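You operate a simulated robot arm through the tools that you are given. There is no shell and no other tool. Be economical: measure what you need, move in short steps, check, and stop when the job is done.

You are at the controls of a simulated robot arm. One attempt, no reset.

Task
Brake the trolley and swap the empty tube on peg D for its yellow package.
Fine: brake on first; park the peg cap on peg H meanwhile and click it back on after; the tube goes on a free pin of the trolley.

It is judged by the outcome, as a careful person would: the job done as asked, and still so three seconds after it is handed in. It fails if anything else is knocked over, pushed out of place, dropped, spilled or broken. A push-on lid holds only when it is set on centred and level and pressed home; a screw cap is set on level and turned clockwise until tight.

Robot
A 7-joint arm with a two-finger parallel gripper on a trunk, on a base that drives. Base frame: it is fixed to the floor where the robot stands at the start and does not move with it; the origin is under the middle of the robot, x ahead of it, y to its left, z up; the surface under the hand at the start is at about z = 0.6. Readings come in m, degrees, newtons and seconds.
With the tool pointing down near the work surface it reaches from about 0.2 to 0.74 m from the robot's upright axis, wherever it stands. Its first joint turns from -166.0 to 166.0 degrees. Places, roughly: brake lever of the green trolley [0.4, 0, 0.5]; green trolley [0.6, -0.3, 0.3]; paper tube [0.25, 1.75, 0.5]; peg [0.2, -1.3, 0.7]; peg D of the green creel [0.1, -1.3, 0.9]; peg cap [0.5, -1.25, 1.25]. Payload 1.57 kg.
The tool frame sits at the grasp point between the pads (the TCP): z along the fingers, y along the line on which they close. The tips reach 0.03 m beyond it. The gripper opens to 0.11 m. The fingers are 0.024 m wide and 0.012 m thick; the gripper's body (0.048 by 0.112 m) begins 0.078 m behind the TCP.
Orientation is that of the tool frame in the base frame, as a unit quaternion [x, y, z, w]. With the fingers straight down and closing along the base's y, the tool's x points along the base's -x, its y along +y and its z along -z.

Tools
- The arm moves only by the tool drive_tool. Its arguments are lists of equal length, an entry for each row: "slide": the shift along the base's x, y, z in units of 50 mm (1.0 is 50 mm), a list of three; "angular": the turn, a rotation vector about the base's x, y, z in units of 4 degrees (1.0 is 4 degrees), a list of three; "jaw": the opening, from 0 (shut) to 1 (fully open). In form: {"slide": [[tx, ty, tz], ...], "angular": [[rx, ry, rz], ...], "jaw": [jaw, ...]}. A call has 1 to 20 rows; each row shifts and turns the commanded pose from where the row before left it. A call with a number of a shift or a turn outside -1 to 1 is refused whole. A row lasts 0.2 s, in which the tool goes at most 0.05 m and 8.6 degrees; a call with a longer step from one row to the next is refused whole, and so is a gripper value outside its range. A pose out of reach is approached as far as the arm can. The call stops where the force on the tool passes 90 N (or 10 N more than at its start, if that is more) or the arm is blocked; 0.2 s more then pass. Each finger travels about 0.045 m/s and halts on what it meets, pressing with about 41 N; the grip force reading is that of the motor and also rises with nothing between the fingers. The clock runs only during rows and for 0.2 s after the last one: add rows that do not move to give the fingers time. It gives the time, the measured TCP pose, the force on the tool (base axes), the opening and the grip force at its end, in the units of the frame above (readings bear some noise), with the torque about the TCP (base axes, N m) and any sound that the robot's microphone picked up.
- Cameras (640 x 400 px; columns grow to the right, rows downward): "scene" is now at [-0.0149, 0.0911, 1.4298]; the picture's right is [-0.82, -0.57, 0.00], its down [-0.44, 0.64, -0.63] and it looks along [0.36, -0.52, -0.77] (base axes); focal length 282 px, centre (320, 200). "wrist" rides on the gripper at [0.07, 0.016, -0.141] in the tool frame; the picture's right is [-0.23, 0.97, 0.00], its down [-0.86, -0.20, -0.48] and it looks along [-0.47, -0.11, 0.88] (tool axes); focal length 222 px, centre (320, 200). There is no depth. A picture from a camera that has moved, and an enlarged one, comes with that camera's place and axes in the base frame and with its lens.
- get_image(camera): a new picture of that camera. The clock stands still meanwhile.
- slide_trunk(by): slides the trunk up (or, below 0, down) by that many m; the arm and the scene camera ride with it, the base frame stays. It gives what a move gives, with no picture.
- steer(legs): drives the robot by 1 to 6 legs, each [ahead, turn to the left] in m and degrees, along the robot's own axes; the way and the turn of a leg run together, so that a leg with both is an arc; at most 1.5 m and 180 degrees a leg. The arm and the cameras ride along, it lands a little off, and it stops where it bumps. It gives what a move gives.
- aim_head(pan, tilt): turns the head with the scene camera to pan (to the left, within 155 degrees either way) and tilt (down, from -29 to 69), counted from straight ahead of the robot. It gives what a move gives.
- close_up(camera, box): a new picture of the part [left, top, right, bottom] of that camera's present view, enlarged. The clock stands still meanwhile.
- close_job(): hands the job in; it is judged then, once.

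Go step by step. Nothing tells you exact positions but the pictures and the camera data: compare them with the known pose of the tool, close in by small moves and look again before you grip or let go. The budget is 120 turns and 82 pictures, counting those below and the enlarged ones. Unless the task says otherwise, let go and move clear before handing in, and close with one line.

The tools are called after "Call:" by a JSON object that holds its "api" and its "payload". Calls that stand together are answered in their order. drive_tool: Moves the arm, as the interface text tells. Its arguments: {"type":"object","properties":{"slide":{"type":"array","items":{"type":"array","items":{"type":"number"}}},"angular":{"type":"array","items":{"type":"array","items":{"type":"number"}}},"jaw":{"type":"array","items":{"type":"number"}}},"required":["slide","angular","jaw"]} The other tools are called the same way: slide_trunk (by) slides the trunk up or down; steer (legs) drives the base; aim_head (pan, tilt) turns the head that bears the scene camera; get_image (camera) takes a picture; close_up (camera, box) takes an enlarged picture of a part of a camera's view; close_job () hands the job in.

At the start:

```text
time_s: 0.0
tcp_pos: [0.4003, -0.2682, 1.0287]
tool_rot: [0.0, 1.0, 0.0, 0.0]
force: [0.4, 0.2, 0.0]
ft_torque: [0.0, 0.0, -0.01]
gripper_width: 0.11
grip_force: 0.0
trunk travel left (down, up): [-0.375, 0.215]
robot x, y, heading: [0.0001, -0.0023, 0.1]
head pan, tilt: [-55.3, 50.8]
```

scene: 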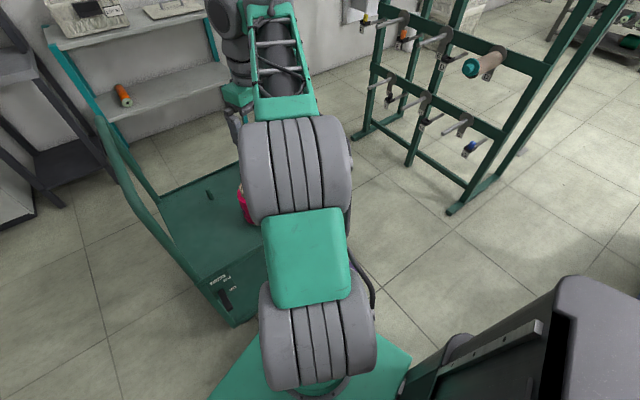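
wrist: 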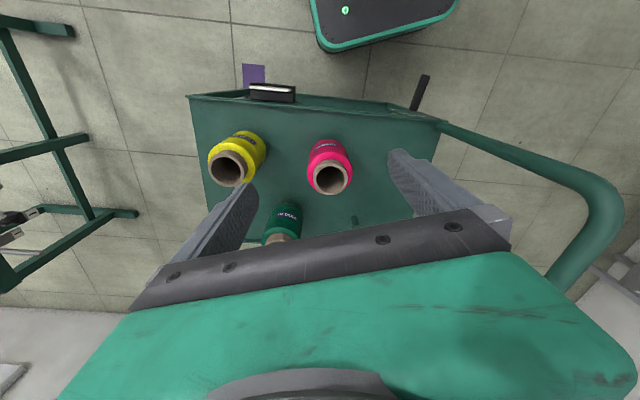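

I see the trolley ahead with yellow, pink and green packages, its lever at the near left corner, and a green creel off to the right. I'll look closer at the lever and the creel first.

Call:
{"api": "close_up", "payload": {"camera": "scene", "box": [340, 0, 600, 220]}}

Call:
{"api": "close_up", "payload": {"camera": "scene", "box": [140, 180, 300, 340]}}

Call:
{"api": "close_up", "payload": {"camera": "wrist", "box": [180, 60, 460, 250]}}

```text
1.82 times, centred on (470, 110) of scene
camera zoom: at [-0.0149, 0.0911, 1.4298], right [-0.82, -0.57, 0.0], down [-0.44, 0.64, -0.63], along [0.36, -0.52, -0.77], focal length 513 px, centre (47, 364)
```

zoom: 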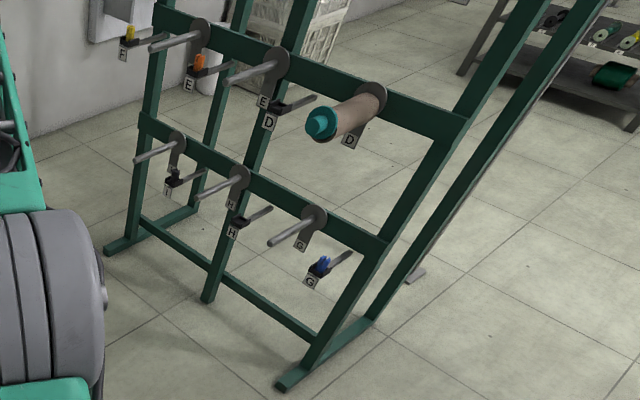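

```text
2.50 times, centred on (220, 260) of scene
camera zoom: at [-0.0149, 0.0911, 1.4298], right [-0.82, -0.57, 0.0], down [-0.44, 0.64, -0.63], along [0.36, -0.52, -0.77], focal length 705 px, centre (570, 50)
```

zoom: 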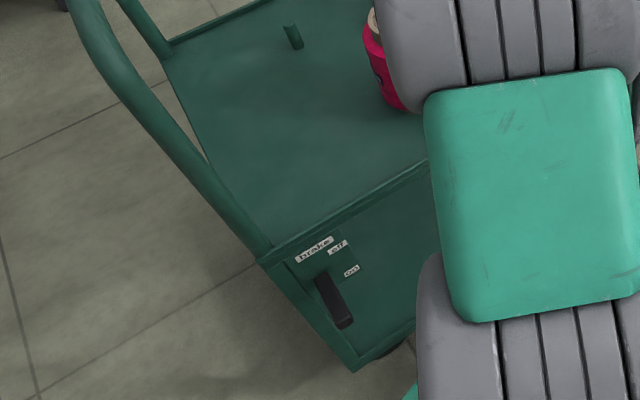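

```text
2.11 times, centred on (320, 155) of wrist
camera zoom: at [0.332, -0.2522, 1.1677], right [0.23, 0.97, 0.0], down [0.86, -0.2, 0.48], along [0.47, -0.11, -0.88], focal length 468 px, centre (320, 295)
```

zoom: 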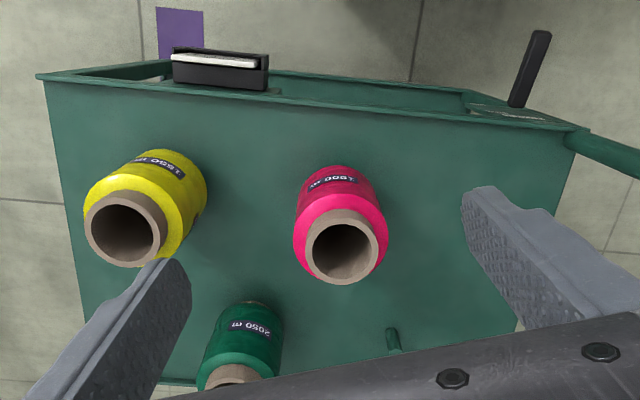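

The lever has "off" and "on" marks beside it; I'll enlarge that and the D/H pegs.

Call:
{"api": "close_up", "payload": {"camera": "scene", "box": [195, 265, 251, 325]}}

Call:
{"api": "close_up", "payload": {"camera": "scene", "box": [420, 40, 520, 170]}}

Call:
{"api": "close_up", "payload": {"camera": "wrist", "box": [380, 70, 460, 130]}}

```text
6.67 times, centred on (223, 295) of scene
camera zoom: at [-0.0149, 0.0911, 1.4298], right [-0.82, -0.57, 0.0], down [-0.44, 0.64, -0.63], along [0.36, -0.52, -0.77], focal length 1881 px, centre (967, -433)
```

zoom: 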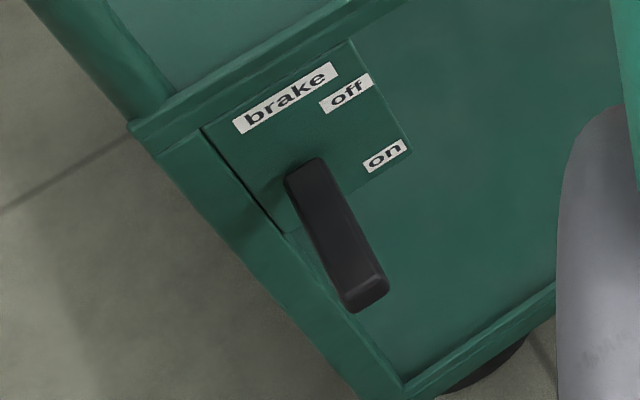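

```text
3.08 times, centred on (470, 105) of scene
camera zoom: at [-0.0149, 0.0911, 1.4298], right [-0.82, -0.57, 0.0], down [-0.44, 0.64, -0.63], along [0.36, -0.52, -0.77], focal length 868 px, centre (-142, 492)
```

zoom: 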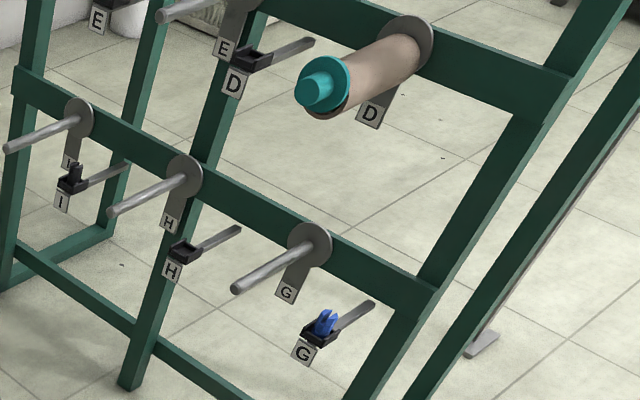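

```text
6.67 times, centred on (420, 100) of wrist
camera zoom: at [0.332, -0.2522, 1.1677], right [0.23, 0.97, 0.0], down [0.86, -0.2, 0.48], along [0.47, -0.11, -0.88], focal length 1481 px, centre (-347, 867)
```

zoom: 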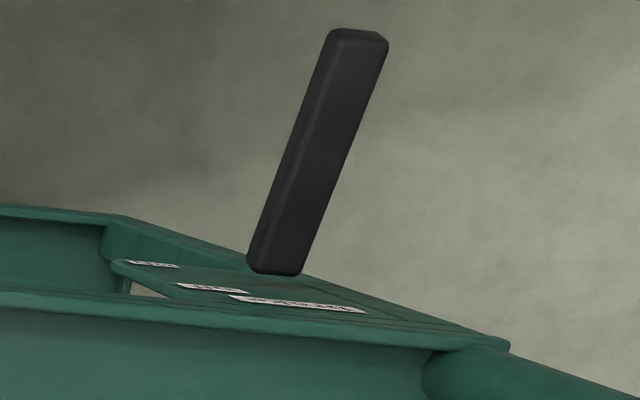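

The brake lever is a handle sticking out of the trolley's near face at about (0.39–0.47, 0, 0.51), slightly raised ("off"); "on" is below. I'll move the shut gripper above its end, then check.

Call:
{"api": "drive_tool", "payload": {"slide": [[0, 0.93, 0], [0, 0.93, 0], [0, 0.93, 0], [0, 0.93, 0], [0, 0.93, 0], [0, 0.93, 0], [0, 0, -1], [0, 0, -1], [0, 0, -1], [0, 0, -1], [0, 0, -1], [0, 0, -1], [0, 0, -1], [0, 0, -1]], "angular": [[0, 0, 0], [0, 0, 0], [0, 0, 0], [0, 0, 0], [0, 0, 0], [0, 0, 0], [0, 0, 0], [0, 0, 0], [0, 0, 0], [0, 0, 0], [0, 0, 0], [0, 0, 0], [0, 0, 0], [0, 0, 0]], "jaw": [0, 0, 0, 0, 0, 0, 0, 0, 0, 0, 0, 0, 0, 0]}}

Call:
{"api": "aim_head", "payload": {"pan": -20, "tilt": 55}}

Call:
{"api": "get_image", "payload": {"camera": "wrist"}}

Call:
{"api": "get_image", "payload": {"camera": "scene"}}

```text
time_s: 1.9
tcp_pos: [0.389, -0.0028, 0.8631]
tool_rot: [0.018, 0.996, 0.0, -0.084]
force: [0.2, 0.2, 0.0]
ft_torque: [-0.01, 0.01, 0.03]
gripper_width: 0.0
grip_force: 21.2
trunk travel left (down, up): [-0.375, 0.215]
robot x, y, heading: [0.0032, 0.0001, 0.1]
head pan, tilt: [-55.3, 50.8]
stopped in row 9: the arm was blocked; the commanded pose is now the measured one
```

```text
time_s: 2.9
tcp_pos: [0.3881, -0.0034, 0.8622]
tool_rot: [0.02, 0.996, 0.0, -0.087]
force: [-0.1, 0.2, 0.5]
ft_torque: [0.05, -0.01, -0.02]
gripper_width: 0.0
grip_force: 21.6
trunk travel left (down, up): [-0.375, 0.215]
robot x, y, heading: [0.0008, 0.0046, -0.0]
head pan, tilt: [-20.0, 55.0]
```

```text
73 pictures are left
camera wrist: at [0.3458, 0.0155, 1.0131], right [0.26, 0.96, -0.04], down [0.92, -0.23, 0.32], along [0.3, -0.12, -0.95], focal length 222 px, centre (320, 200)
```

wrist: 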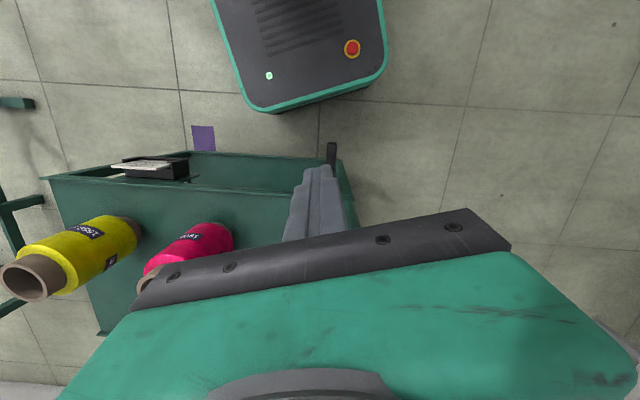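

```text
72 pictures are left
camera scene: at [0.0097, 0.1292, 1.4221], right [-0.34, -0.94, 0.0], down [-0.77, 0.28, -0.57], along [0.54, -0.2, -0.82], focal length 282 px, centre (320, 200)
```

scene: 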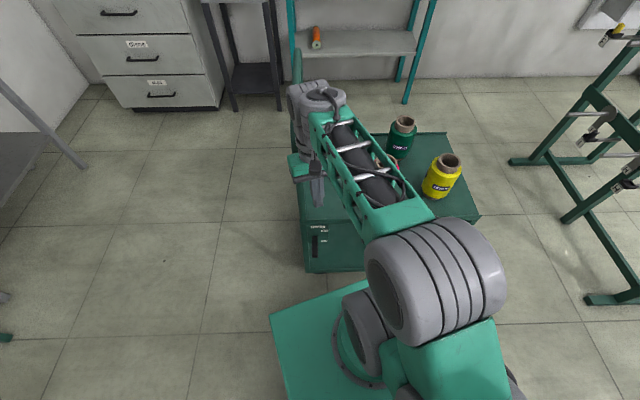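

The arm blocked, perhaps against the trolley's push handle, and the tool tilted a little. I'll back up and have a look.

Call:
{"api": "drive_tool", "payload": {"slide": [[0, 0, 1], [0, -0.5, 0.8], [0, -0.9, 0], [0, -0.9, 0], [0, -0.9, 0], [0, -0.9, 0], [0, -0.9, 0]], "angular": [[0, 0, 0], [0, 0, 0], [0, 0, 0], [0, 0, 0], [0, 0, 0], [0, 0, 0], [0, 0, 0]], "jaw": [0, 0, 0, 0, 0, 0, 0]}}

Call:
{"api": "get_image", "payload": {"camera": "scene"}}

```text
time_s: 4.5
tcp_pos: [0.3899, -0.2554, 0.9535]
tool_rot: [0.018, 0.996, 0.0, -0.085]
force: [-0.5, -0.5, -0.5]
ft_torque: [0.0, -0.03, 0.0]
gripper_width: 0.0002
grip_force: 21.5
trunk travel left (down, up): [-0.375, 0.215]
robot x, y, heading: [0.0014, -0.001, -0.0]
head pan, tilt: [-20.0, 55.0]
```

```text
71 pictures are left
camera scene: at [0.0098, 0.1292, 1.4243], right [-0.34, -0.94, 0.0], down [-0.77, 0.28, -0.57], along [0.54, -0.2, -0.82], focal length 282 px, centre (320, 200)
```

scene: 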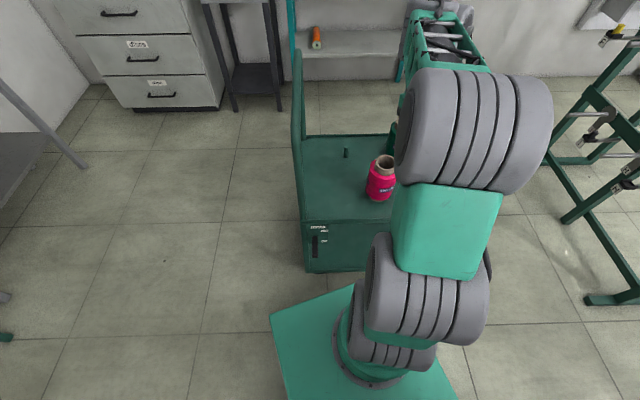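

Nothing is displaced; the handle's front leg rises close to where my wrist was. I'll lower the trunk and straighten the tool, then approach lower.

Call:
{"api": "slide_trunk", "payload": {"by": -0.3}}

Call:
{"api": "drive_tool", "payload": {"slide": [[0, 0, 0], [0, 0, 0], [0, 0, 0]], "angular": [[0, -0.8, 0], [0, -0.8, 0], [0, -0.8, 0]], "jaw": [0, 0, 0]}}

Call:
{"api": "get_image", "payload": {"camera": "scene"}}

```text
time_s: 7.5
tcp_pos: [0.3904, -0.2554, 0.6551]
tool_rot: [0.02, 0.996, 0.0, -0.085]
force: [-0.7, 0.5, -0.2]
ft_torque: [-0.03, 0.0, 0.01]
gripper_width: 0.0002
grip_force: 21.8
trunk travel left (down, up): [-0.075, 0.515]
robot x, y, heading: [-0.0015, -0.001, -0.1]
head pan, tilt: [-20.0, 55.0]
```

```text
time_s: 8.3
tcp_pos: [0.391, -0.2545, 0.6549]
tool_rot: [0.02, 1.0, 0.002, 0.0]
force: [0.5, -0.5, 0.7]
ft_torque: [0.01, 0.02, 0.05]
gripper_width: 0.0
grip_force: 21.8
trunk travel left (down, up): [-0.075, 0.515]
robot x, y, heading: [0.0006, -0.0002, 0.3]
head pan, tilt: [-20.0, 55.0]
```

```text
70 pictures are left
camera scene: at [0.0099, 0.1291, 1.1243], right [-0.34, -0.94, 0.0], down [-0.77, 0.28, -0.57], along [0.54, -0.2, -0.82], focal length 282 px, centre (320, 200)
```

scene: 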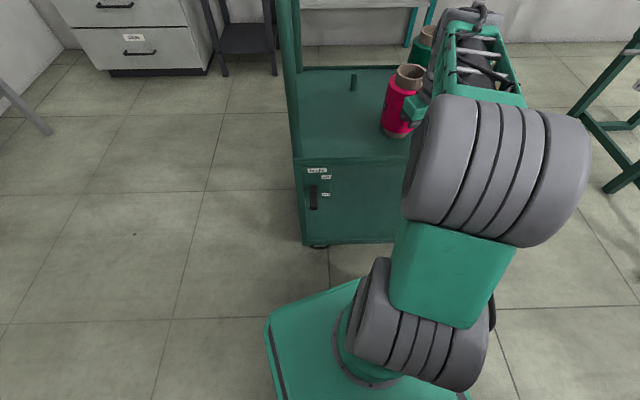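

Tool is upright now. Moving sideways to above the lever end and checking.

Call:
{"api": "drive_tool", "payload": {"slide": [[0, 0.9, 0], [0, 0.9, 0], [0, 0.9, 0], [0, 0.9, 0], [0.1, 0.9, 0], [0, 0.7, 0], [0, 0, 0]], "angular": [[0, 0, 0], [0, 0, 0], [0, 0, 0], [0, 0, 0], [0, 0, 0], [0, 0, 0], [0, 0, 0]], "jaw": [0, 0, 0, 0, 0, 0, 0]}}

Call:
{"api": "get_image", "payload": {"camera": "wrist"}}

Call:
{"api": "get_image", "payload": {"camera": "scene"}}

```text
time_s: 9.9
tcp_pos: [0.3966, 0.0048, 0.6578]
tool_rot: [0.02, 1.0, 0.002, -0.001]
force: [-0.4, 0.7, 0.4]
ft_torque: [-0.01, -0.02, 0.01]
gripper_width: 0.0001
grip_force: 21.3
trunk travel left (down, up): [-0.075, 0.515]
robot x, y, heading: [0.0027, -0.0023, -0.3]
head pan, tilt: [-20.0, 55.0]
```

```text
69 pictures are left
camera wrist: at [0.3298, 0.0243, 0.7989], right [0.27, 0.96, 0.0], down [0.85, -0.23, 0.48], along [0.46, -0.12, -0.88], focal length 222 px, centre (320, 200)
```

wrist: 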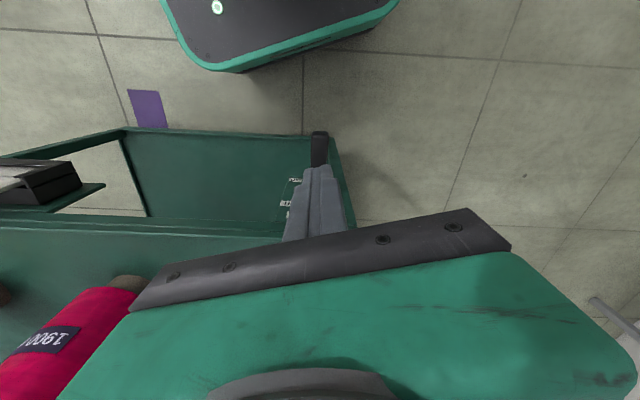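

```text
68 pictures are left
camera scene: at [0.0097, 0.1292, 1.1243], right [-0.34, -0.94, 0.0], down [-0.77, 0.28, -0.57], along [0.54, -0.2, -0.82], focal length 282 px, centre (320, 200)
```

scene: 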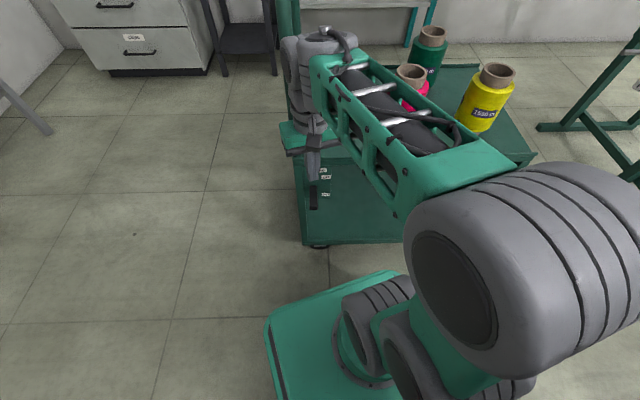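

The fingers are right above the lever end. Pressing down step by step.

Call:
{"api": "drive_tool", "payload": {"slide": [[0, 0, -1], [0, 0, -0.6], [0, 0, -0.3], [0, 0, -0.3], [0, 0, -0.3], [0, 0, -0.3], [0, 0, -0.3], [0, 0, -0.3]], "angular": [[0, 0, 0], [0, 0, 0], [0, 0, 0], [0, 0, 0], [0, 0, 0], [0, 0, 0], [0, 0, 0], [0, 0, 0]], "jaw": [0, 0, 0, 0, 0, 0, 0, 0]}}

Call:
{"api": "close_up", "payload": {"camera": "scene", "box": [260, 130, 380, 250]}}

```text
time_s: 11.4
tcp_pos: [0.3962, 0.0072, 0.5172]
tool_rot: [0.019, 1.0, 0.002, 0.005]
force: [-36.3, 0.0, 60.4]
ft_torque: [-0.44, 0.39, -0.11]
gripper_width: 0.0001
grip_force: 21.5
trunk travel left (down, up): [-0.075, 0.515]
robot x, y, heading: [-0.0012, 0.0044, 0.0]
head pan, tilt: [-20.0, 55.0]
stopped in row 7: the force on the tool passed its limit at 110 N (the readings are from after the stop); the commanded pose is now the measured one
```

```text
3.33 times, centred on (320, 190) of scene
camera zoom: at [0.0046, 0.1292, 1.1252], right [-0.34, -0.94, 0.0], down [-0.77, 0.28, -0.58], along [0.54, -0.2, -0.82], focal length 940 px, centre (320, 233)
```

zoom: 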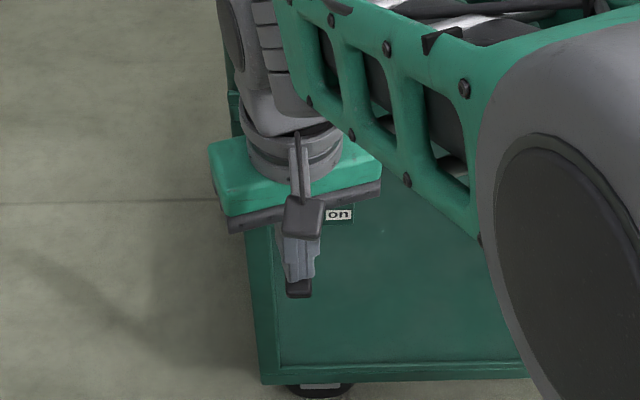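

The lever went down by some 3–4 cm until a strong resistance. I'll lift off and look at its position.

Call:
{"api": "drive_tool", "payload": {"slide": [[0, 0, 0.4], [-0.2, 0, 1], [-0.5, -0.5, 0.5], [0, -1, 0], [0, -1, 0]], "angular": [[0, 0, 0], [0, 0, 0], [0, 0, 0], [0, 0, 0], [0, 0, 0]], "jaw": [0, 0, 0, 0, 0]}}

Call:
{"api": "close_up", "payload": {"camera": "scene", "box": [270, 130, 390, 250]}}

Call:
{"api": "close_up", "payload": {"camera": "wrist", "box": [320, 60, 560, 220]}}

```text
refused: row 2 steps farther than a row can; nothing moved
```

```text
3.33 times, centred on (330, 190) of scene
camera zoom: at [0.0046, 0.1292, 1.1252], right [-0.34, -0.94, 0.0], down [-0.77, 0.28, -0.58], along [0.54, -0.2, -0.82], focal length 940 px, centre (287, 233)
```

zoom: 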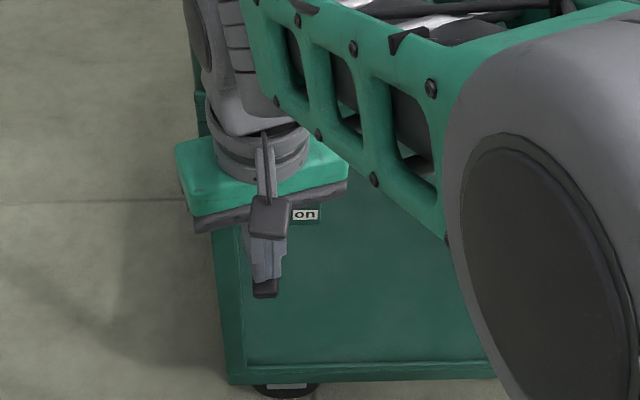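

```text
2.50 times, centred on (440, 140) of wrist
camera zoom: at [0.3272, 0.0245, 0.6577], right [0.26, 0.96, 0.01], down [0.84, -0.23, 0.49], along [0.47, -0.12, -0.87], focal length 555 px, centre (20, 350)
```

zoom: 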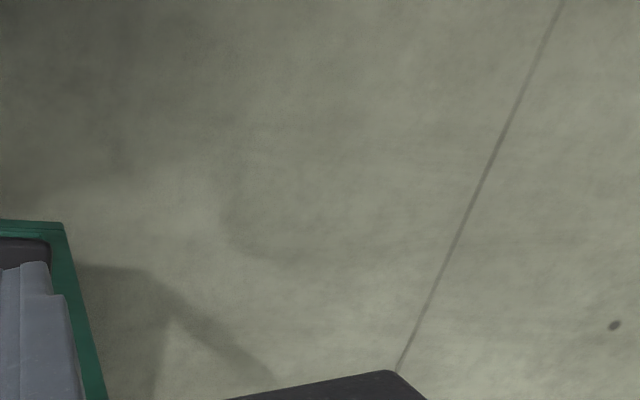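

Step too long; repeating with shorter rows.

Call:
{"api": "drive_tool", "payload": {"slide": [[0, 0, 0.4], [0, 0, 0.9], [0, 0, 0.9], [-0.3, -0.5, 0.5], [0, -0.9, 0], [0, -0.9, 0], [0, -0.9, 0]], "angular": [[0, 0, 0], [0, 0, 0], [0, 0, 0], [0, 0, 0], [0, 0, 0], [0, 0, 0], [0, 0, 0]], "jaw": [0, 0, 0, 0, 0, 0, 0]}}

Call:
{"api": "close_up", "payload": {"camera": "scene", "box": [270, 130, 390, 250]}}

Call:
{"api": "get_image", "payload": {"camera": "wrist"}}

```text
time_s: 13.0
tcp_pos: [0.3805, -0.1506, 0.6461]
tool_rot: [0.018, 1.0, 0.002, 0.002]
force: [0.8, 0.5, 0.4]
ft_torque: [-0.07, 0.03, 0.01]
gripper_width: 0.0
grip_force: 21.4
trunk travel left (down, up): [-0.075, 0.515]
robot x, y, heading: [0.0022, 0.0018, 0.0]
head pan, tilt: [-20.0, 55.0]
```

```text
3.33 times, centred on (330, 190) of scene
camera zoom: at [0.0091, 0.1294, 1.1242], right [-0.34, -0.94, 0.0], down [-0.77, 0.28, -0.57], along [0.54, -0.2, -0.82], focal length 940 px, centre (287, 233)
```

zoom: 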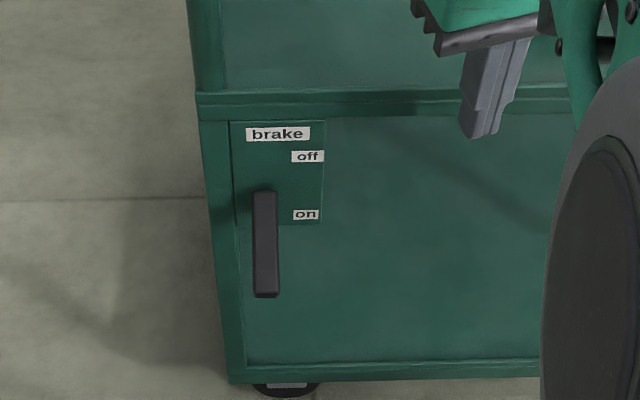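

```text
63 pictures are left
camera wrist: at [0.3125, -0.1323, 0.7864], right [0.26, 0.96, 0.01], down [0.84, -0.23, 0.48], along [0.47, -0.12, -0.88], focal length 222 px, centre (320, 200)
```

wrist: 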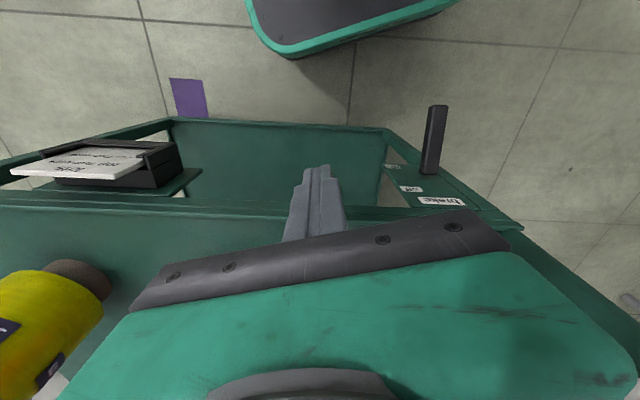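

The lever is now tilted below level, beside "on". There's a paper in the trolley's box; I'll read it for relevance.

Call:
{"api": "close_up", "payload": {"camera": "wrist", "box": [10, 130, 190, 210]}}

Call:
{"api": "aim_head", "payload": {"pan": -75, "tilt": 25}}

Call:
{"api": "get_image", "payload": {"camera": "scene"}}

```text
3.56 times, centred on (100, 170) of wrist
camera zoom: at [0.3125, -0.1323, 0.7864], right [0.26, 0.96, 0.01], down [0.84, -0.23, 0.48], along [0.47, -0.12, -0.88], focal length 790 px, centre (1102, 307)
```

zoom: 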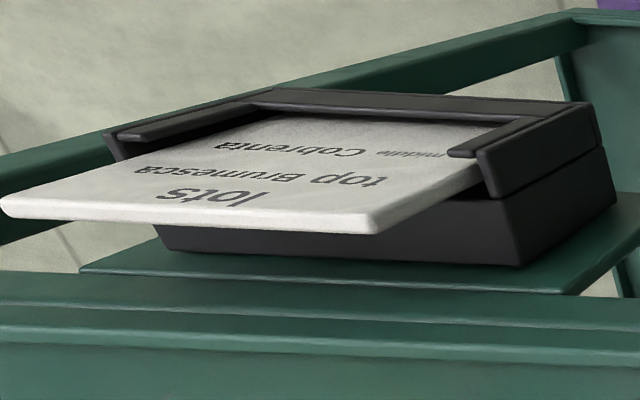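

```text
time_s: 14.3
tcp_pos: [0.3823, -0.1507, 0.6471]
tool_rot: [0.019, 1.0, 0.002, 0.002]
force: [-0.7, 0.1, -0.4]
ft_torque: [0.01, 0.01, 0.0]
gripper_width: 0.0
grip_force: 21.6
trunk travel left (down, up): [-0.075, 0.515]
robot x, y, heading: [0.0025, -0.0022, 0.0]
head pan, tilt: [-75.0, 25.0]
```

```text
61 pictures are left
camera scene: at [-0.0346, 0.0649, 1.1682], right [-0.97, -0.26, 0.0], down [-0.11, 0.41, -0.91], along [0.24, -0.88, -0.42], focal length 282 px, centre (320, 200)
```

scene: 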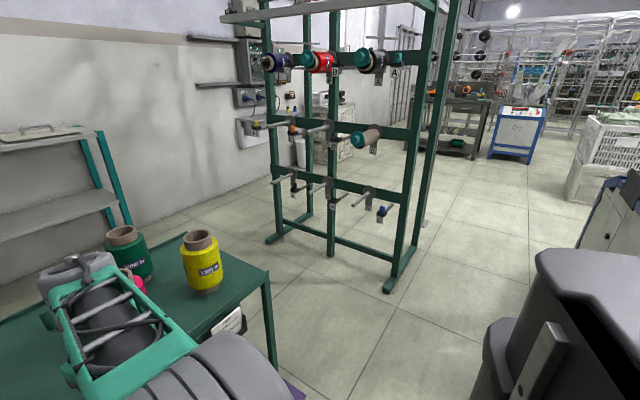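

The brake is on and the paper is only a lot list. Peg D's cap end is near (0.135, −1.21, 0.88); I'll raise the trunk and drive in front of the creel.

Call:
{"api": "slide_trunk", "payload": {"by": 0.3}}

Call:
{"api": "steer", "payload": {"legs": [[0, -90], [0.45, 0]]}}

Call:
{"api": "aim_head", "payload": {"pan": 0, "tilt": 45}}

Call:
{"api": "get_image", "payload": {"camera": "scene"}}

Call:
{"api": "get_image", "payload": {"camera": "wrist"}}

```text
time_s: 17.3
tcp_pos: [0.3811, -0.1491, 0.9462]
tool_rot: [0.019, 1.0, 0.002, 0.002]
force: [0.9, 0.6, 0.3]
ft_torque: [0.0, 0.01, 0.02]
gripper_width: 0.0
grip_force: 21.7
trunk travel left (down, up): [-0.375, 0.215]
robot x, y, heading: [-0.0036, 0.0038, 0.1]
head pan, tilt: [-75.0, 25.0]
```

```text
time_s: 23.9
tcp_pos: [-0.1727, -0.8234, 0.9461]
tool_rot: [0.731, 0.683, -0.001, 0.003]
force: [0.0, -0.1, 0.0]
ft_torque: [-0.02, -0.03, 0.01]
gripper_width: 0.0
grip_force: 21.3
trunk travel left (down, up): [-0.375, 0.215]
robot x, y, heading: [-0.0096, -0.4456, -91.8]
head pan, tilt: [-75.0, 25.0]
```

```text
time_s: 25.3
tcp_pos: [-0.1726, -0.8237, 0.9458]
tool_rot: [0.731, 0.682, -0.001, 0.003]
force: [0.1, -0.3, 0.3]
ft_torque: [0.01, 0.0, 0.01]
gripper_width: 0.0002
grip_force: 21.5
trunk travel left (down, up): [-0.375, 0.215]
robot x, y, heading: [-0.0135, -0.4466, -91.5]
head pan, tilt: [0.0, 45.0]
```

```text
60 pictures are left
camera scene: at [0.1441, -0.4736, 1.4377], right [-1.0, 0.03, 0.0], down [0.02, 0.71, -0.71], along [-0.02, -0.71, -0.71], focal length 282 px, centre (320, 200)
```

scene: 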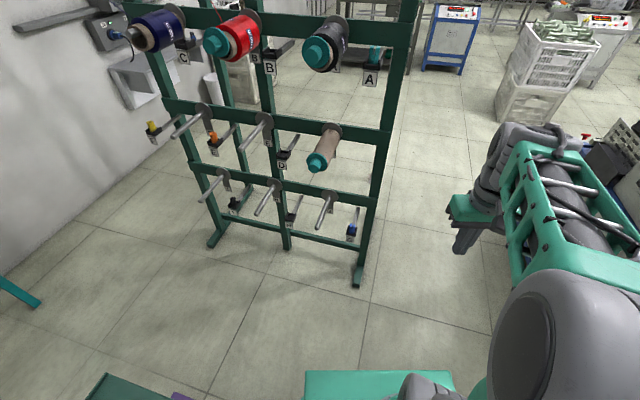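

```text
59 pictures are left
camera wrist: at [-0.1511, -0.7545, 1.0862], right [0.96, -0.29, 0.01], down [-0.26, -0.84, 0.48], along [-0.14, -0.46, -0.88], focal length 222 px, centre (320, 200)
```

wrist: 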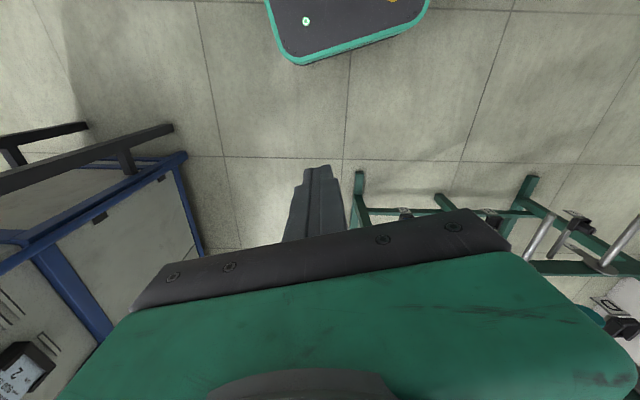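

I have a good view of the creel. Enlarging pegs D and H.

Call:
{"api": "close_up", "payload": {"camera": "scene", "box": [230, 110, 390, 250]}}

```text
2.86 times, centred on (310, 180) of scene
camera zoom: at [0.1441, -0.4736, 1.4377], right [-1.0, 0.03, 0.0], down [0.02, 0.71, -0.71], along [-0.02, -0.71, -0.71], focal length 806 px, centre (349, 257)
```

zoom: 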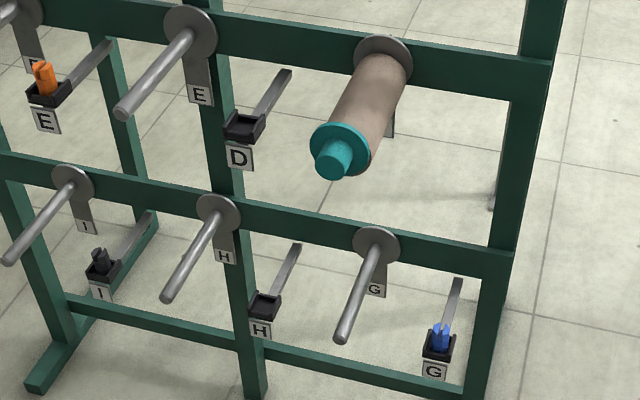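

Triangulating: H runs from (0.34,−1.52,0.52) to (0.385,−1.27,0.56); D's cap front is around (0.14,−1.215,0.87); pegs point about 11° off +y and slightly up. I'll pitch the tool to horizontal facing D at a standoff.

Call:
{"api": "drive_tool", "payload": {"slide": [[0.34, -0.25, -0.05], [0.34, -0.25, -0.05], [0.34, -0.25, -0.05], [0.34, -0.25, -0.05], [0.34, -0.25, -0.05], [0.34, -0.25, -0.05], [0.34, -0.25, -0.05], [0.34, -0.25, -0.05], [0.34, -0.25, -0.05], [0.34, -0.25, -0.05], [0.34, -0.25, -0.05], [0.34, -0.25, -0.05], [0.34, -0.25, -0.05], [0.34, -0.25, -0.05], [0.34, -0.25, -0.05], [0.34, -0.25, -0.05], [0.34, -0.25, -0.05], [0.34, -0.25, -0.05], [0.34, -0.25, -0.05], [0.34, -0.25, -0.05]], "angular": [[0, 0, -0.9], [0, 0, -0.9], [-1, 0.19, 0], [-1, 0.19, 0], [-1, 0.19, 0], [-1, 0.19, 0], [-1, 0.19, 0], [-1, 0.19, 0], [-1, 0.19, 0], [-1, 0.19, 0], [-1, 0.19, 0], [-1, 0.19, 0], [-1, 0.19, 0], [-1, 0.19, 0], [-1, 0.19, 0], [-1, 0.19, 0], [-1, 0.19, 0], [-1, 0.19, 0], [-1, 0.19, 0], [-1, 0.19, 0]], "jaw": [0.8, 0.8, 0.8, 0.8, 0.8, 0.8, 0.8, 0.8, 0.8, 0.8, 0.8, 0.8, 0.8, 0.8, 0.8, 0.8, 0.8, 0.8, 0.8, 0.8]}}

Call:
{"api": "get_image", "payload": {"camera": "wrist"}}

Call:
{"api": "get_image", "payload": {"camera": "scene"}}

```text
time_s: 29.5
tcp_pos: [0.1669, -1.0749, 0.8943]
tool_rot: [0.617, 0.51, -0.459, 0.386]
force: [0.1, 0.6, -0.2]
ft_torque: [0.02, 0.01, 0.01]
gripper_width: 0.0881
grip_force: 0.0
trunk travel left (down, up): [-0.375, 0.215]
robot x, y, heading: [-0.0122, -0.4467, -91.7]
head pan, tilt: [0.0, 45.0]
```

```text
57 pictures are left
camera wrist: at [0.2133, -0.9251, 0.8676], right [0.94, -0.24, 0.23], down [-0.16, 0.25, 0.95], along [-0.29, -0.94, 0.2], focal length 222 px, centre (320, 200)
```

wrist: 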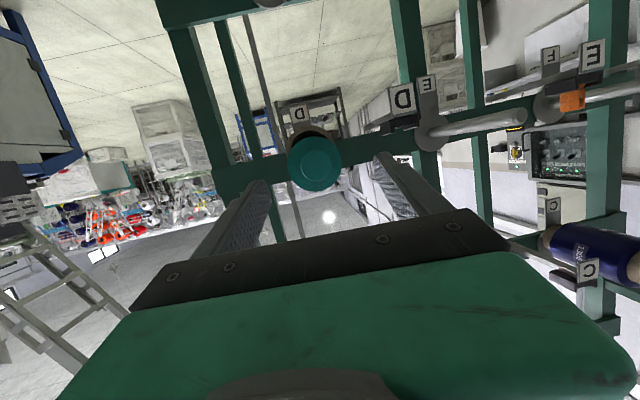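

```text
56 pictures are left
camera scene: at [0.1443, -0.4735, 1.4377], right [-1.0, 0.03, 0.0], down [0.02, 0.71, -0.71], along [-0.02, -0.71, -0.71], focal length 282 px, centre (320, 200)
```

scene: 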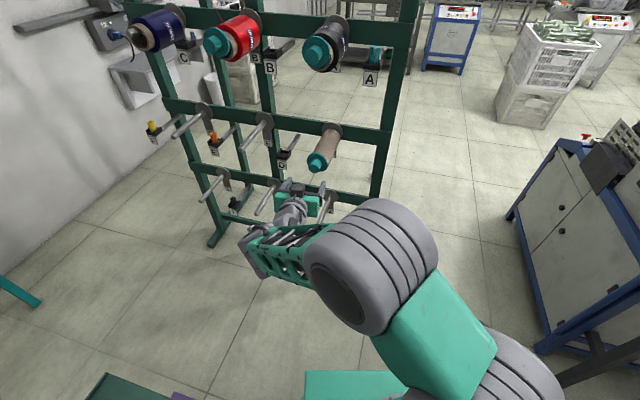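

The cap is centred between the fingers, around (0.13,−1.215,0.88). I'll enlarge to find the peg's tilt before pushing in.

Call:
{"api": "close_up", "payload": {"camera": "wrist", "box": [260, 80, 380, 200]}}

Call:
{"api": "close_up", "payload": {"camera": "wrist", "box": [380, 60, 560, 170]}}

Call:
{"api": "close_up", "payload": {"camera": "scene", "box": [220, 100, 360, 230]}}

```text
3.33 times, centred on (320, 140) of wrist
camera zoom: at [0.2133, -0.9251, 0.8676], right [0.94, -0.24, 0.23], down [-0.16, 0.25, 0.95], along [-0.29, -0.94, 0.2], focal length 740 px, centre (320, 400)
```

zoom: 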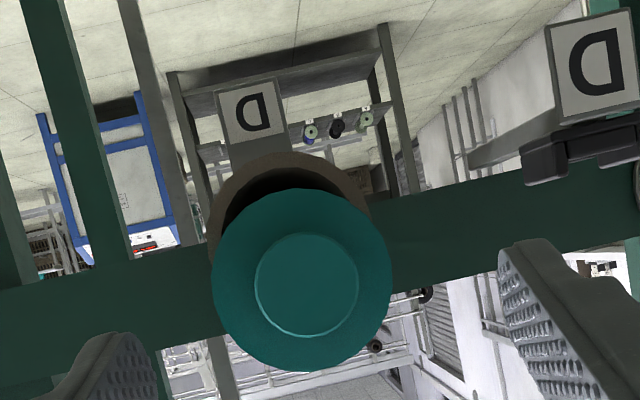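

```text
3.56 times, centred on (470, 115) of wrist
camera zoom: at [0.2133, -0.9251, 0.8676], right [0.94, -0.24, 0.23], down [-0.16, 0.25, 0.95], along [-0.29, -0.94, 0.2], focal length 790 px, centre (-213, 502)
```

zoom: 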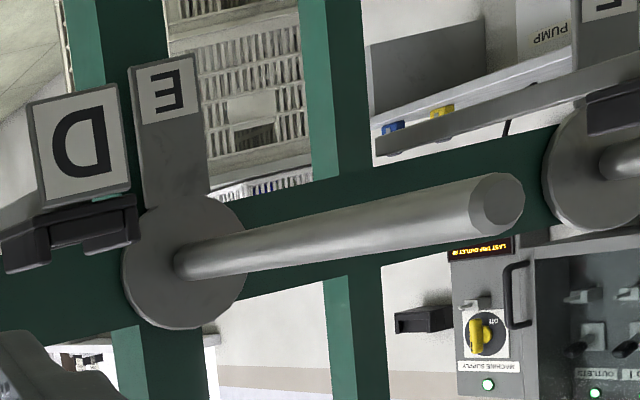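

```text
3.08 times, centred on (290, 165) of scene
camera zoom: at [0.1443, -0.4735, 1.4377], right [-1.0, 0.03, 0.0], down [0.02, 0.71, -0.71], along [-0.02, -0.71, -0.71], focal length 868 px, centre (412, 308)
```

zoom: 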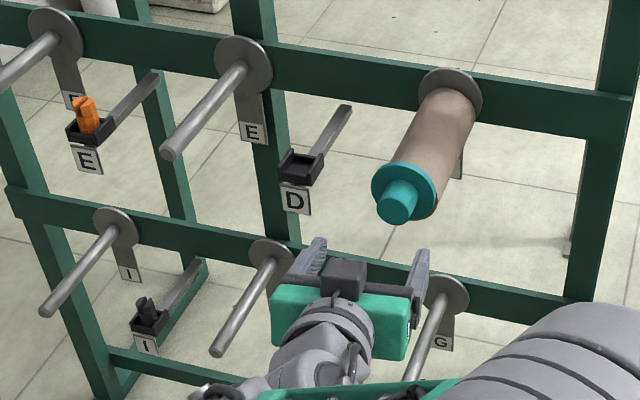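

Refined: pegs are level, pointing 16–17° off +y; cap knob front at (0.141,−1.178,0.880), its flange 0.033 behind. Aligning the tool and advancing half-way.

Call:
{"api": "drive_tool", "payload": {"slide": [[0.015, 0, -0.06], [0.015, 0, -0.06], [0.015, 0, -0.06], [0.015, 0, -0.06], [0.015, -0.02, -0.045], [0, 0, 0], [-0.14, -0.48, 0], [-0.14, -0.48, 0], [0, 0, 0]], "angular": [[-0.79, 0.23, -0.3], [-0.79, 0.23, -0.3], [-0.79, 0.23, -0.3], [-0.79, 0.23, -0.3], [-0.79, 0.23, -0.27], [0, 0, 0], [0, 0, 0], [0, 0, 0], [0, 0, 0]], "jaw": [0.7, 0.7, 0.7, 0.7, 0.7, 0.7, 0.7, 0.7, 0.7]}}

Call:
{"api": "get_image", "payload": {"camera": "wrist"}}

Call:
{"api": "close_up", "payload": {"camera": "scene", "box": [220, 100, 360, 230]}}

```text
time_s: 31.5
tcp_pos: [0.1578, -1.1227, 0.8831]
tool_rot: [-0.565, -0.425, 0.568, -0.422]
force: [0.4, -0.2, 0.6]
ft_torque: [-0.01, 0.0, 0.0]
gripper_width: 0.0771
grip_force: 0.0
trunk travel left (down, up): [-0.375, 0.215]
robot x, y, heading: [-0.0085, -0.4493, -91.6]
head pan, tilt: [0.0, 45.0]
```

```text
52 pictures are left
camera wrist: at [0.2138, -0.9921, 0.8131], right [0.93, -0.28, 0.22], down [-0.05, 0.52, 0.86], along [-0.35, -0.81, 0.47], focal length 222 px, centre (320, 200)
```

wrist: 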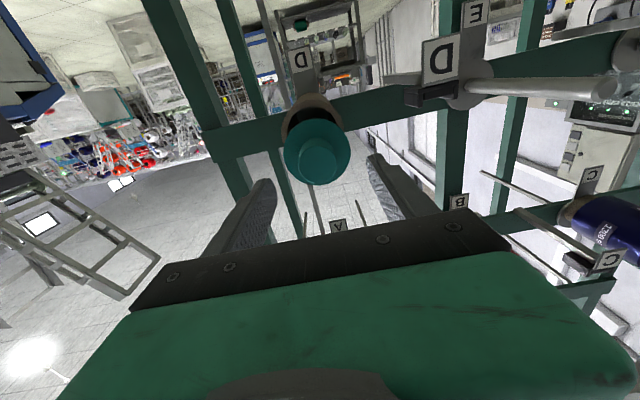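

```text
3.08 times, centred on (290, 165) of scene
camera zoom: at [0.1443, -0.4738, 1.4377], right [-1.0, 0.03, 0.0], down [0.02, 0.71, -0.71], along [-0.02, -0.71, -0.71], focal length 868 px, centre (412, 308)
```

zoom: 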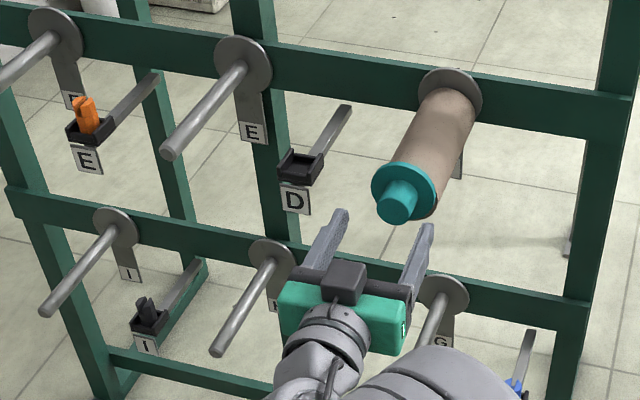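

Aligned. Advancing the last 5 cm and closing on the knob.

Call:
{"api": "drive_tool", "payload": {"slide": [[-0.1, -0.33, -0.02], [-0.1, -0.33, -0.02], [-0.1, -0.33, -0.02], [0, 0, 0], [0, 0, 0], [0, 0, 0], [0, 0, 0], [0, 0, 0], [0, 0, 0]], "angular": [[0, 0, 0], [0, 0, 0], [0, 0, 0], [0, 0, 0], [0, 0, 0], [0, 0, 0], [0, 0, 0], [0, 0, 0], [0, 0, 0]], "jaw": [0.7, 0.7, 0.7, 0.7, 0, 0, 0, 0, 0]}}

Call:
{"api": "close_up", "payload": {"camera": "scene", "box": [250, 110, 370, 220]}}

```text
time_s: 33.5
tcp_pos: [0.1425, -1.1707, 0.8783]
tool_rot: [-0.565, -0.425, 0.569, -0.421]
force: [-0.6, 0.2, 0.4]
ft_torque: [-0.03, 0.0, 0.01]
gripper_width: 0.0349
grip_force: 37.1
trunk travel left (down, up): [-0.375, 0.215]
robot x, y, heading: [-0.0108, -0.4475, -91.5]
head pan, tilt: [0.0, 45.0]
```

```text
3.64 times, centred on (310, 165) of scene
camera zoom: at [0.1443, -0.4736, 1.4377], right [-1.0, 0.03, 0.0], down [0.02, 0.71, -0.71], along [-0.02, -0.71, -0.71], focal length 1026 px, centre (356, 327)
```

zoom: 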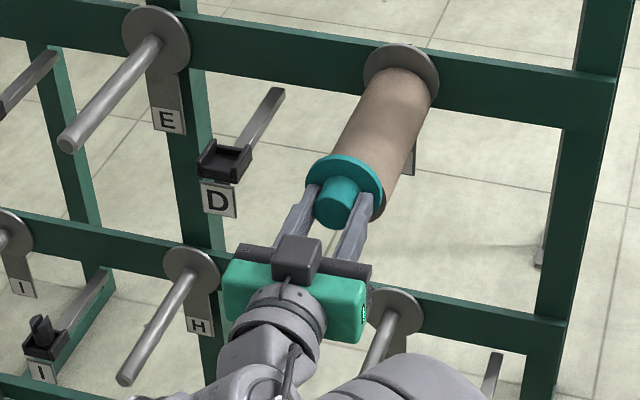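

Knob gripped (0.035 wide). Pulling straight out along the peg axis.

Call:
{"api": "drive_tool", "payload": {"slide": [[0.057, 0.19, 0], [0.057, 0.19, 0], [0.057, 0.19, 0], [0.057, 0.19, 0], [0.113, 0.384, 0], [0.113, 0.384, 0], [0.113, 0.384, 0], [0.113, 0.384, 0]], "angular": [[0, 0, 0], [0, 0, 0], [0, 0, 0], [0, 0, 0], [0, 0, 0], [0, 0, 0], [0, 0, 0], [0, 0, 0]], "jaw": [0, 0, 0, 0, 0, 0, 0, 0]}}

Call:
{"api": "get_image", "payload": {"camera": "scene"}}

```text
time_s: 35.3
tcp_pos: [0.1765, -1.0579, 0.878]
tool_rot: [-0.565, -0.425, 0.568, -0.421]
force: [-0.4, 0.5, -0.1]
ft_torque: [0.0, 0.01, 0.0]
gripper_width: 0.0346
grip_force: 41.2
trunk travel left (down, up): [-0.375, 0.215]
robot x, y, heading: [-0.0155, -0.4475, -91.5]
head pan, tilt: [0.0, 45.0]
```

```text
49 pictures are left
camera scene: at [0.1443, -0.4738, 1.4377], right [-1.0, 0.03, 0.0], down [0.02, 0.71, -0.71], along [-0.02, -0.71, -0.71], focal length 282 px, centre (320, 200)
```

scene: 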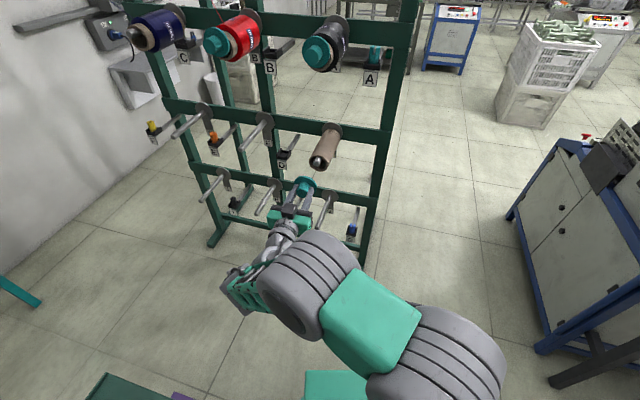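

The cap is off and the tube stays put. Lowering the trunk and moving to a standoff in front of peg H.

Call:
{"api": "slide_trunk", "payload": {"by": -0.3}}

Call:
{"api": "drive_tool", "payload": {"slide": [[0.7, -0.1, -0.08], [0.7, -0.1, -0.08], [0.7, -0.1, -0.08], [0.7, -0.3, -0.08], [0.7, -0.5, -0.08], [0.7, -0.5, -0.08], [0.72, -0.56, -0.06], [0, 0, 0]], "angular": [[0, 0, 0], [0, 0, 0], [0, 0, 0], [0, 0, 0], [0, 0, 0], [0, 0, 0], [0, 0, 0], [0, 0, 0]], "jaw": [0, 0, 0, 0, 0, 0, 0, 0]}}

Call:
{"api": "get_image", "payload": {"camera": "scene"}}

Call:
{"api": "get_image", "payload": {"camera": "wrist"}}

```text
time_s: 38.3
tcp_pos: [0.1773, -1.0588, 0.5789]
tool_rot: [-0.565, -0.424, 0.568, -0.421]
force: [0.3, -0.4, 0.0]
ft_torque: [0.01, 0.04, 0.0]
gripper_width: 0.0346
grip_force: 41.3
trunk travel left (down, up): [-0.075, 0.515]
robot x, y, heading: [-0.0124, -0.4468, -91.8]
head pan, tilt: [0.0, 45.0]
```

```text
time_s: 40.1
tcp_pos: [0.3977, -1.1472, 0.5621]
tool_rot: [-0.565, -0.424, 0.568, -0.421]
force: [0.9, -0.5, -0.2]
ft_torque: [0.02, 0.0, 0.01]
gripper_width: 0.0348
grip_force: 41.6
out of reach, approached as far as the arm can: row 7
trunk travel left (down, up): [-0.075, 0.515]
robot x, y, heading: [-0.0065, -0.4506, -91.7]
head pan, tilt: [0.0, 45.0]
```

```text
48 pictures are left
camera scene: at [0.1443, -0.4735, 1.1377], right [-1.0, 0.03, 0.0], down [0.02, 0.71, -0.71], along [-0.02, -0.71, -0.71], focal length 282 px, centre (320, 200)
```

scene: 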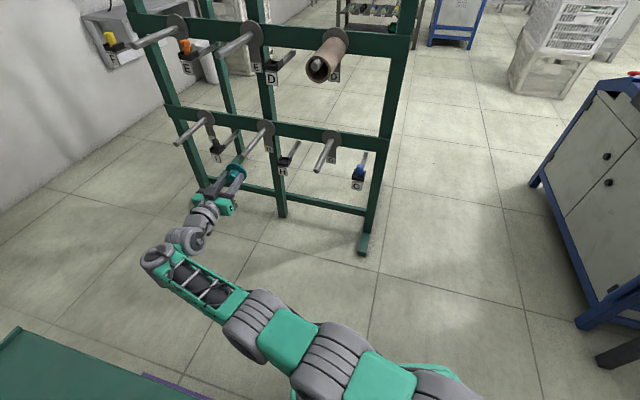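

```text
47 pictures are left
camera wrist: at [0.4546, -1.0149, 0.4919], right [0.93, -0.28, 0.22], down [-0.05, 0.51, 0.86], along [-0.35, -0.81, 0.47], focal length 222 px, centre (320, 200)
```

wrist: 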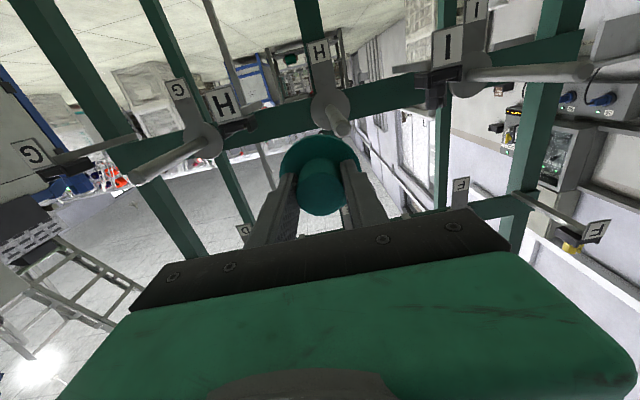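

Peg H is just out of reach. I'll retract the hand, drive 0.2 m closer, and approach again.

Call:
{"api": "drive_tool", "payload": {"slide": [[0.1, 0.8, 0], [-0.6, 0.75, 0], [-0.6, 0.75, 0], [-0.6, 0.75, 0], [-0.6, 0.75, 0], [-0.6, 0.5, 0], [-0.6, 0, 0]], "angular": [[0, 0, 0], [0, 0, 0], [0, 0, 0], [0, 0, 0], [0, 0, 0], [0, 0, 0], [0, 0, 0]], "jaw": [0, 0, 0, 0, 0, 0, 0]}}

Call:
{"api": "steer", "payload": {"legs": [[0.2, 0]]}}

```text
time_s: 41.7
tcp_pos: [0.273, -0.9937, 0.5562]
tool_rot: [-0.565, -0.424, 0.568, -0.421]
force: [0.8, 0.0, -0.7]
ft_torque: [-0.01, 0.01, 0.02]
gripper_width: 0.0348
grip_force: 41.0
out of reach, approached as far as the arm can: row 5, 6
trunk travel left (down, up): [-0.075, 0.515]
robot x, y, heading: [-0.0113, -0.4417, -91.8]
head pan, tilt: [0.0, 45.0]
```

```text
time_s: 43.3
tcp_pos: [0.2647, -1.1998, 0.5543]
tool_rot: [-0.566, -0.423, 0.569, -0.42]
force: [-0.3, -0.7, -0.6]
ft_torque: [0.01, 0.01, -0.02]
gripper_width: 0.0346
grip_force: 41.2
trunk travel left (down, up): [-0.075, 0.515]
robot x, y, heading: [-0.0211, -0.6557, -92.1]
head pan, tilt: [0.0, 45.0]
```

Now shifting to H's standoff.

Call:
{"api": "drive_tool", "payload": {"slide": [[0.2, 0.9, 0], [0.6, 0.3, 0], [0.8, 0, 0], [0.8, -0.26, 0], [0.76, -0.25, -0.04], [0, 0, 0]], "angular": [[0, 0, 0], [0, 0, 0], [0, 0, 0], [0, 0, 0], [0, 0, 0], [0, 0, 0]], "jaw": [0, 0, 0, 0, 0, 0]}}

Call:
{"api": "get_image", "payload": {"camera": "wrist"}}

Call:
{"api": "get_image", "payload": {"camera": "scene"}}

```text
time_s: 44.7
tcp_pos: [0.4005, -1.2399, 0.5468]
tool_rot: [-0.565, -0.426, 0.568, -0.42]
force: [0.7, 0.1, -0.3]
ft_torque: [-0.02, 0.01, 0.01]
gripper_width: 0.0346
grip_force: 40.6
out of reach, approached as far as the arm can: row 1, 2, 3, 4
trunk travel left (down, up): [-0.075, 0.515]
robot x, y, heading: [-0.0171, -0.6474, -91.6]
head pan, tilt: [0.0, 45.0]
```

```text
46 pictures are left
camera wrist: at [0.4568, -1.1085, 0.4762], right [0.94, -0.28, 0.22], down [-0.05, 0.51, 0.86], along [-0.35, -0.81, 0.47], focal length 222 px, centre (320, 200)
```

wrist: 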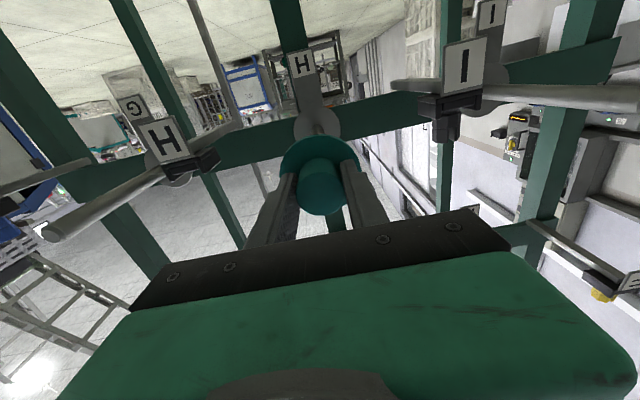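

```text
45 pictures are left
camera scene: at [0.1377, -0.6793, 1.1377], right [-1.0, 0.03, 0.0], down [0.02, 0.71, -0.71], along [-0.02, -0.71, -0.71], focal length 282 px, centre (320, 200)
```

scene: 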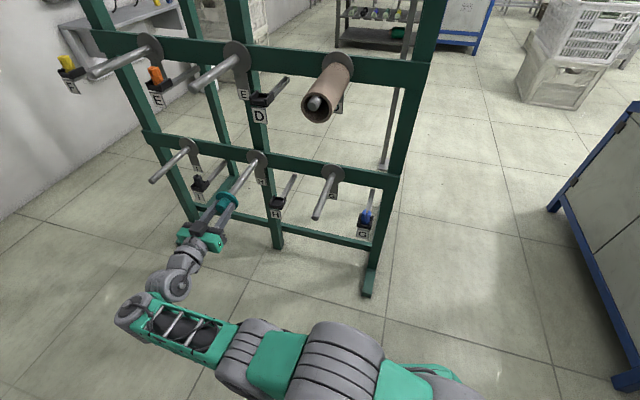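

The hand ended up further in than commanded. Enlarging to see cap versus peg.

Call:
{"api": "close_up", "payload": {"camera": "scene", "box": [180, 140, 280, 250]}}

Call:
{"api": "close_up", "payload": {"camera": "wrist", "box": [250, 80, 400, 220]}}

```text
3.64 times, centred on (230, 195) of scene
camera zoom: at [0.1377, -0.6793, 1.1377], right [-1.0, 0.03, 0.0], down [0.02, 0.71, -0.71], along [-0.02, -0.71, -0.71], focal length 1026 px, centre (647, 218)
```

zoom: 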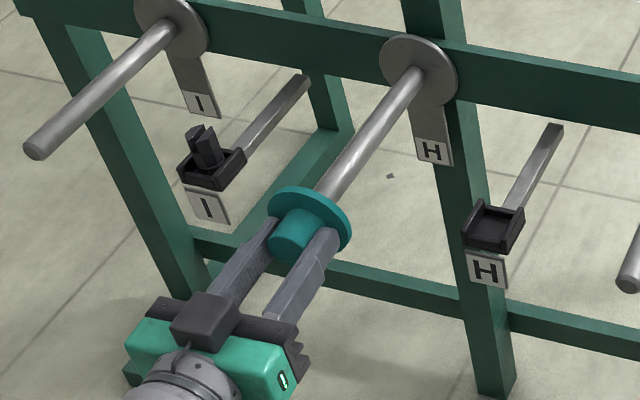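

```text
2.86 times, centred on (325, 150) of wrist
camera zoom: at [0.4568, -1.1085, 0.4762], right [0.94, -0.28, 0.22], down [-0.05, 0.51, 0.86], along [-0.35, -0.81, 0.47], focal length 635 px, centre (306, 343)
```

zoom: 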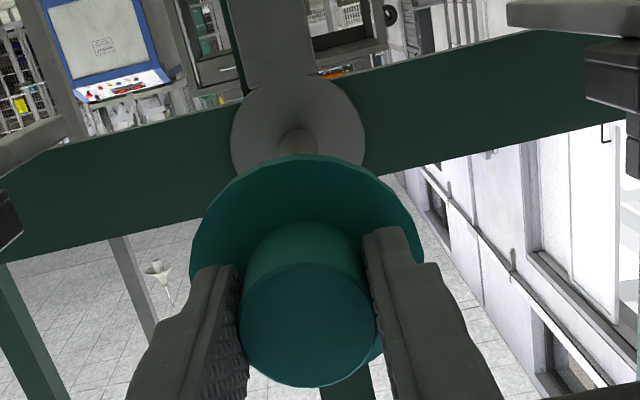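

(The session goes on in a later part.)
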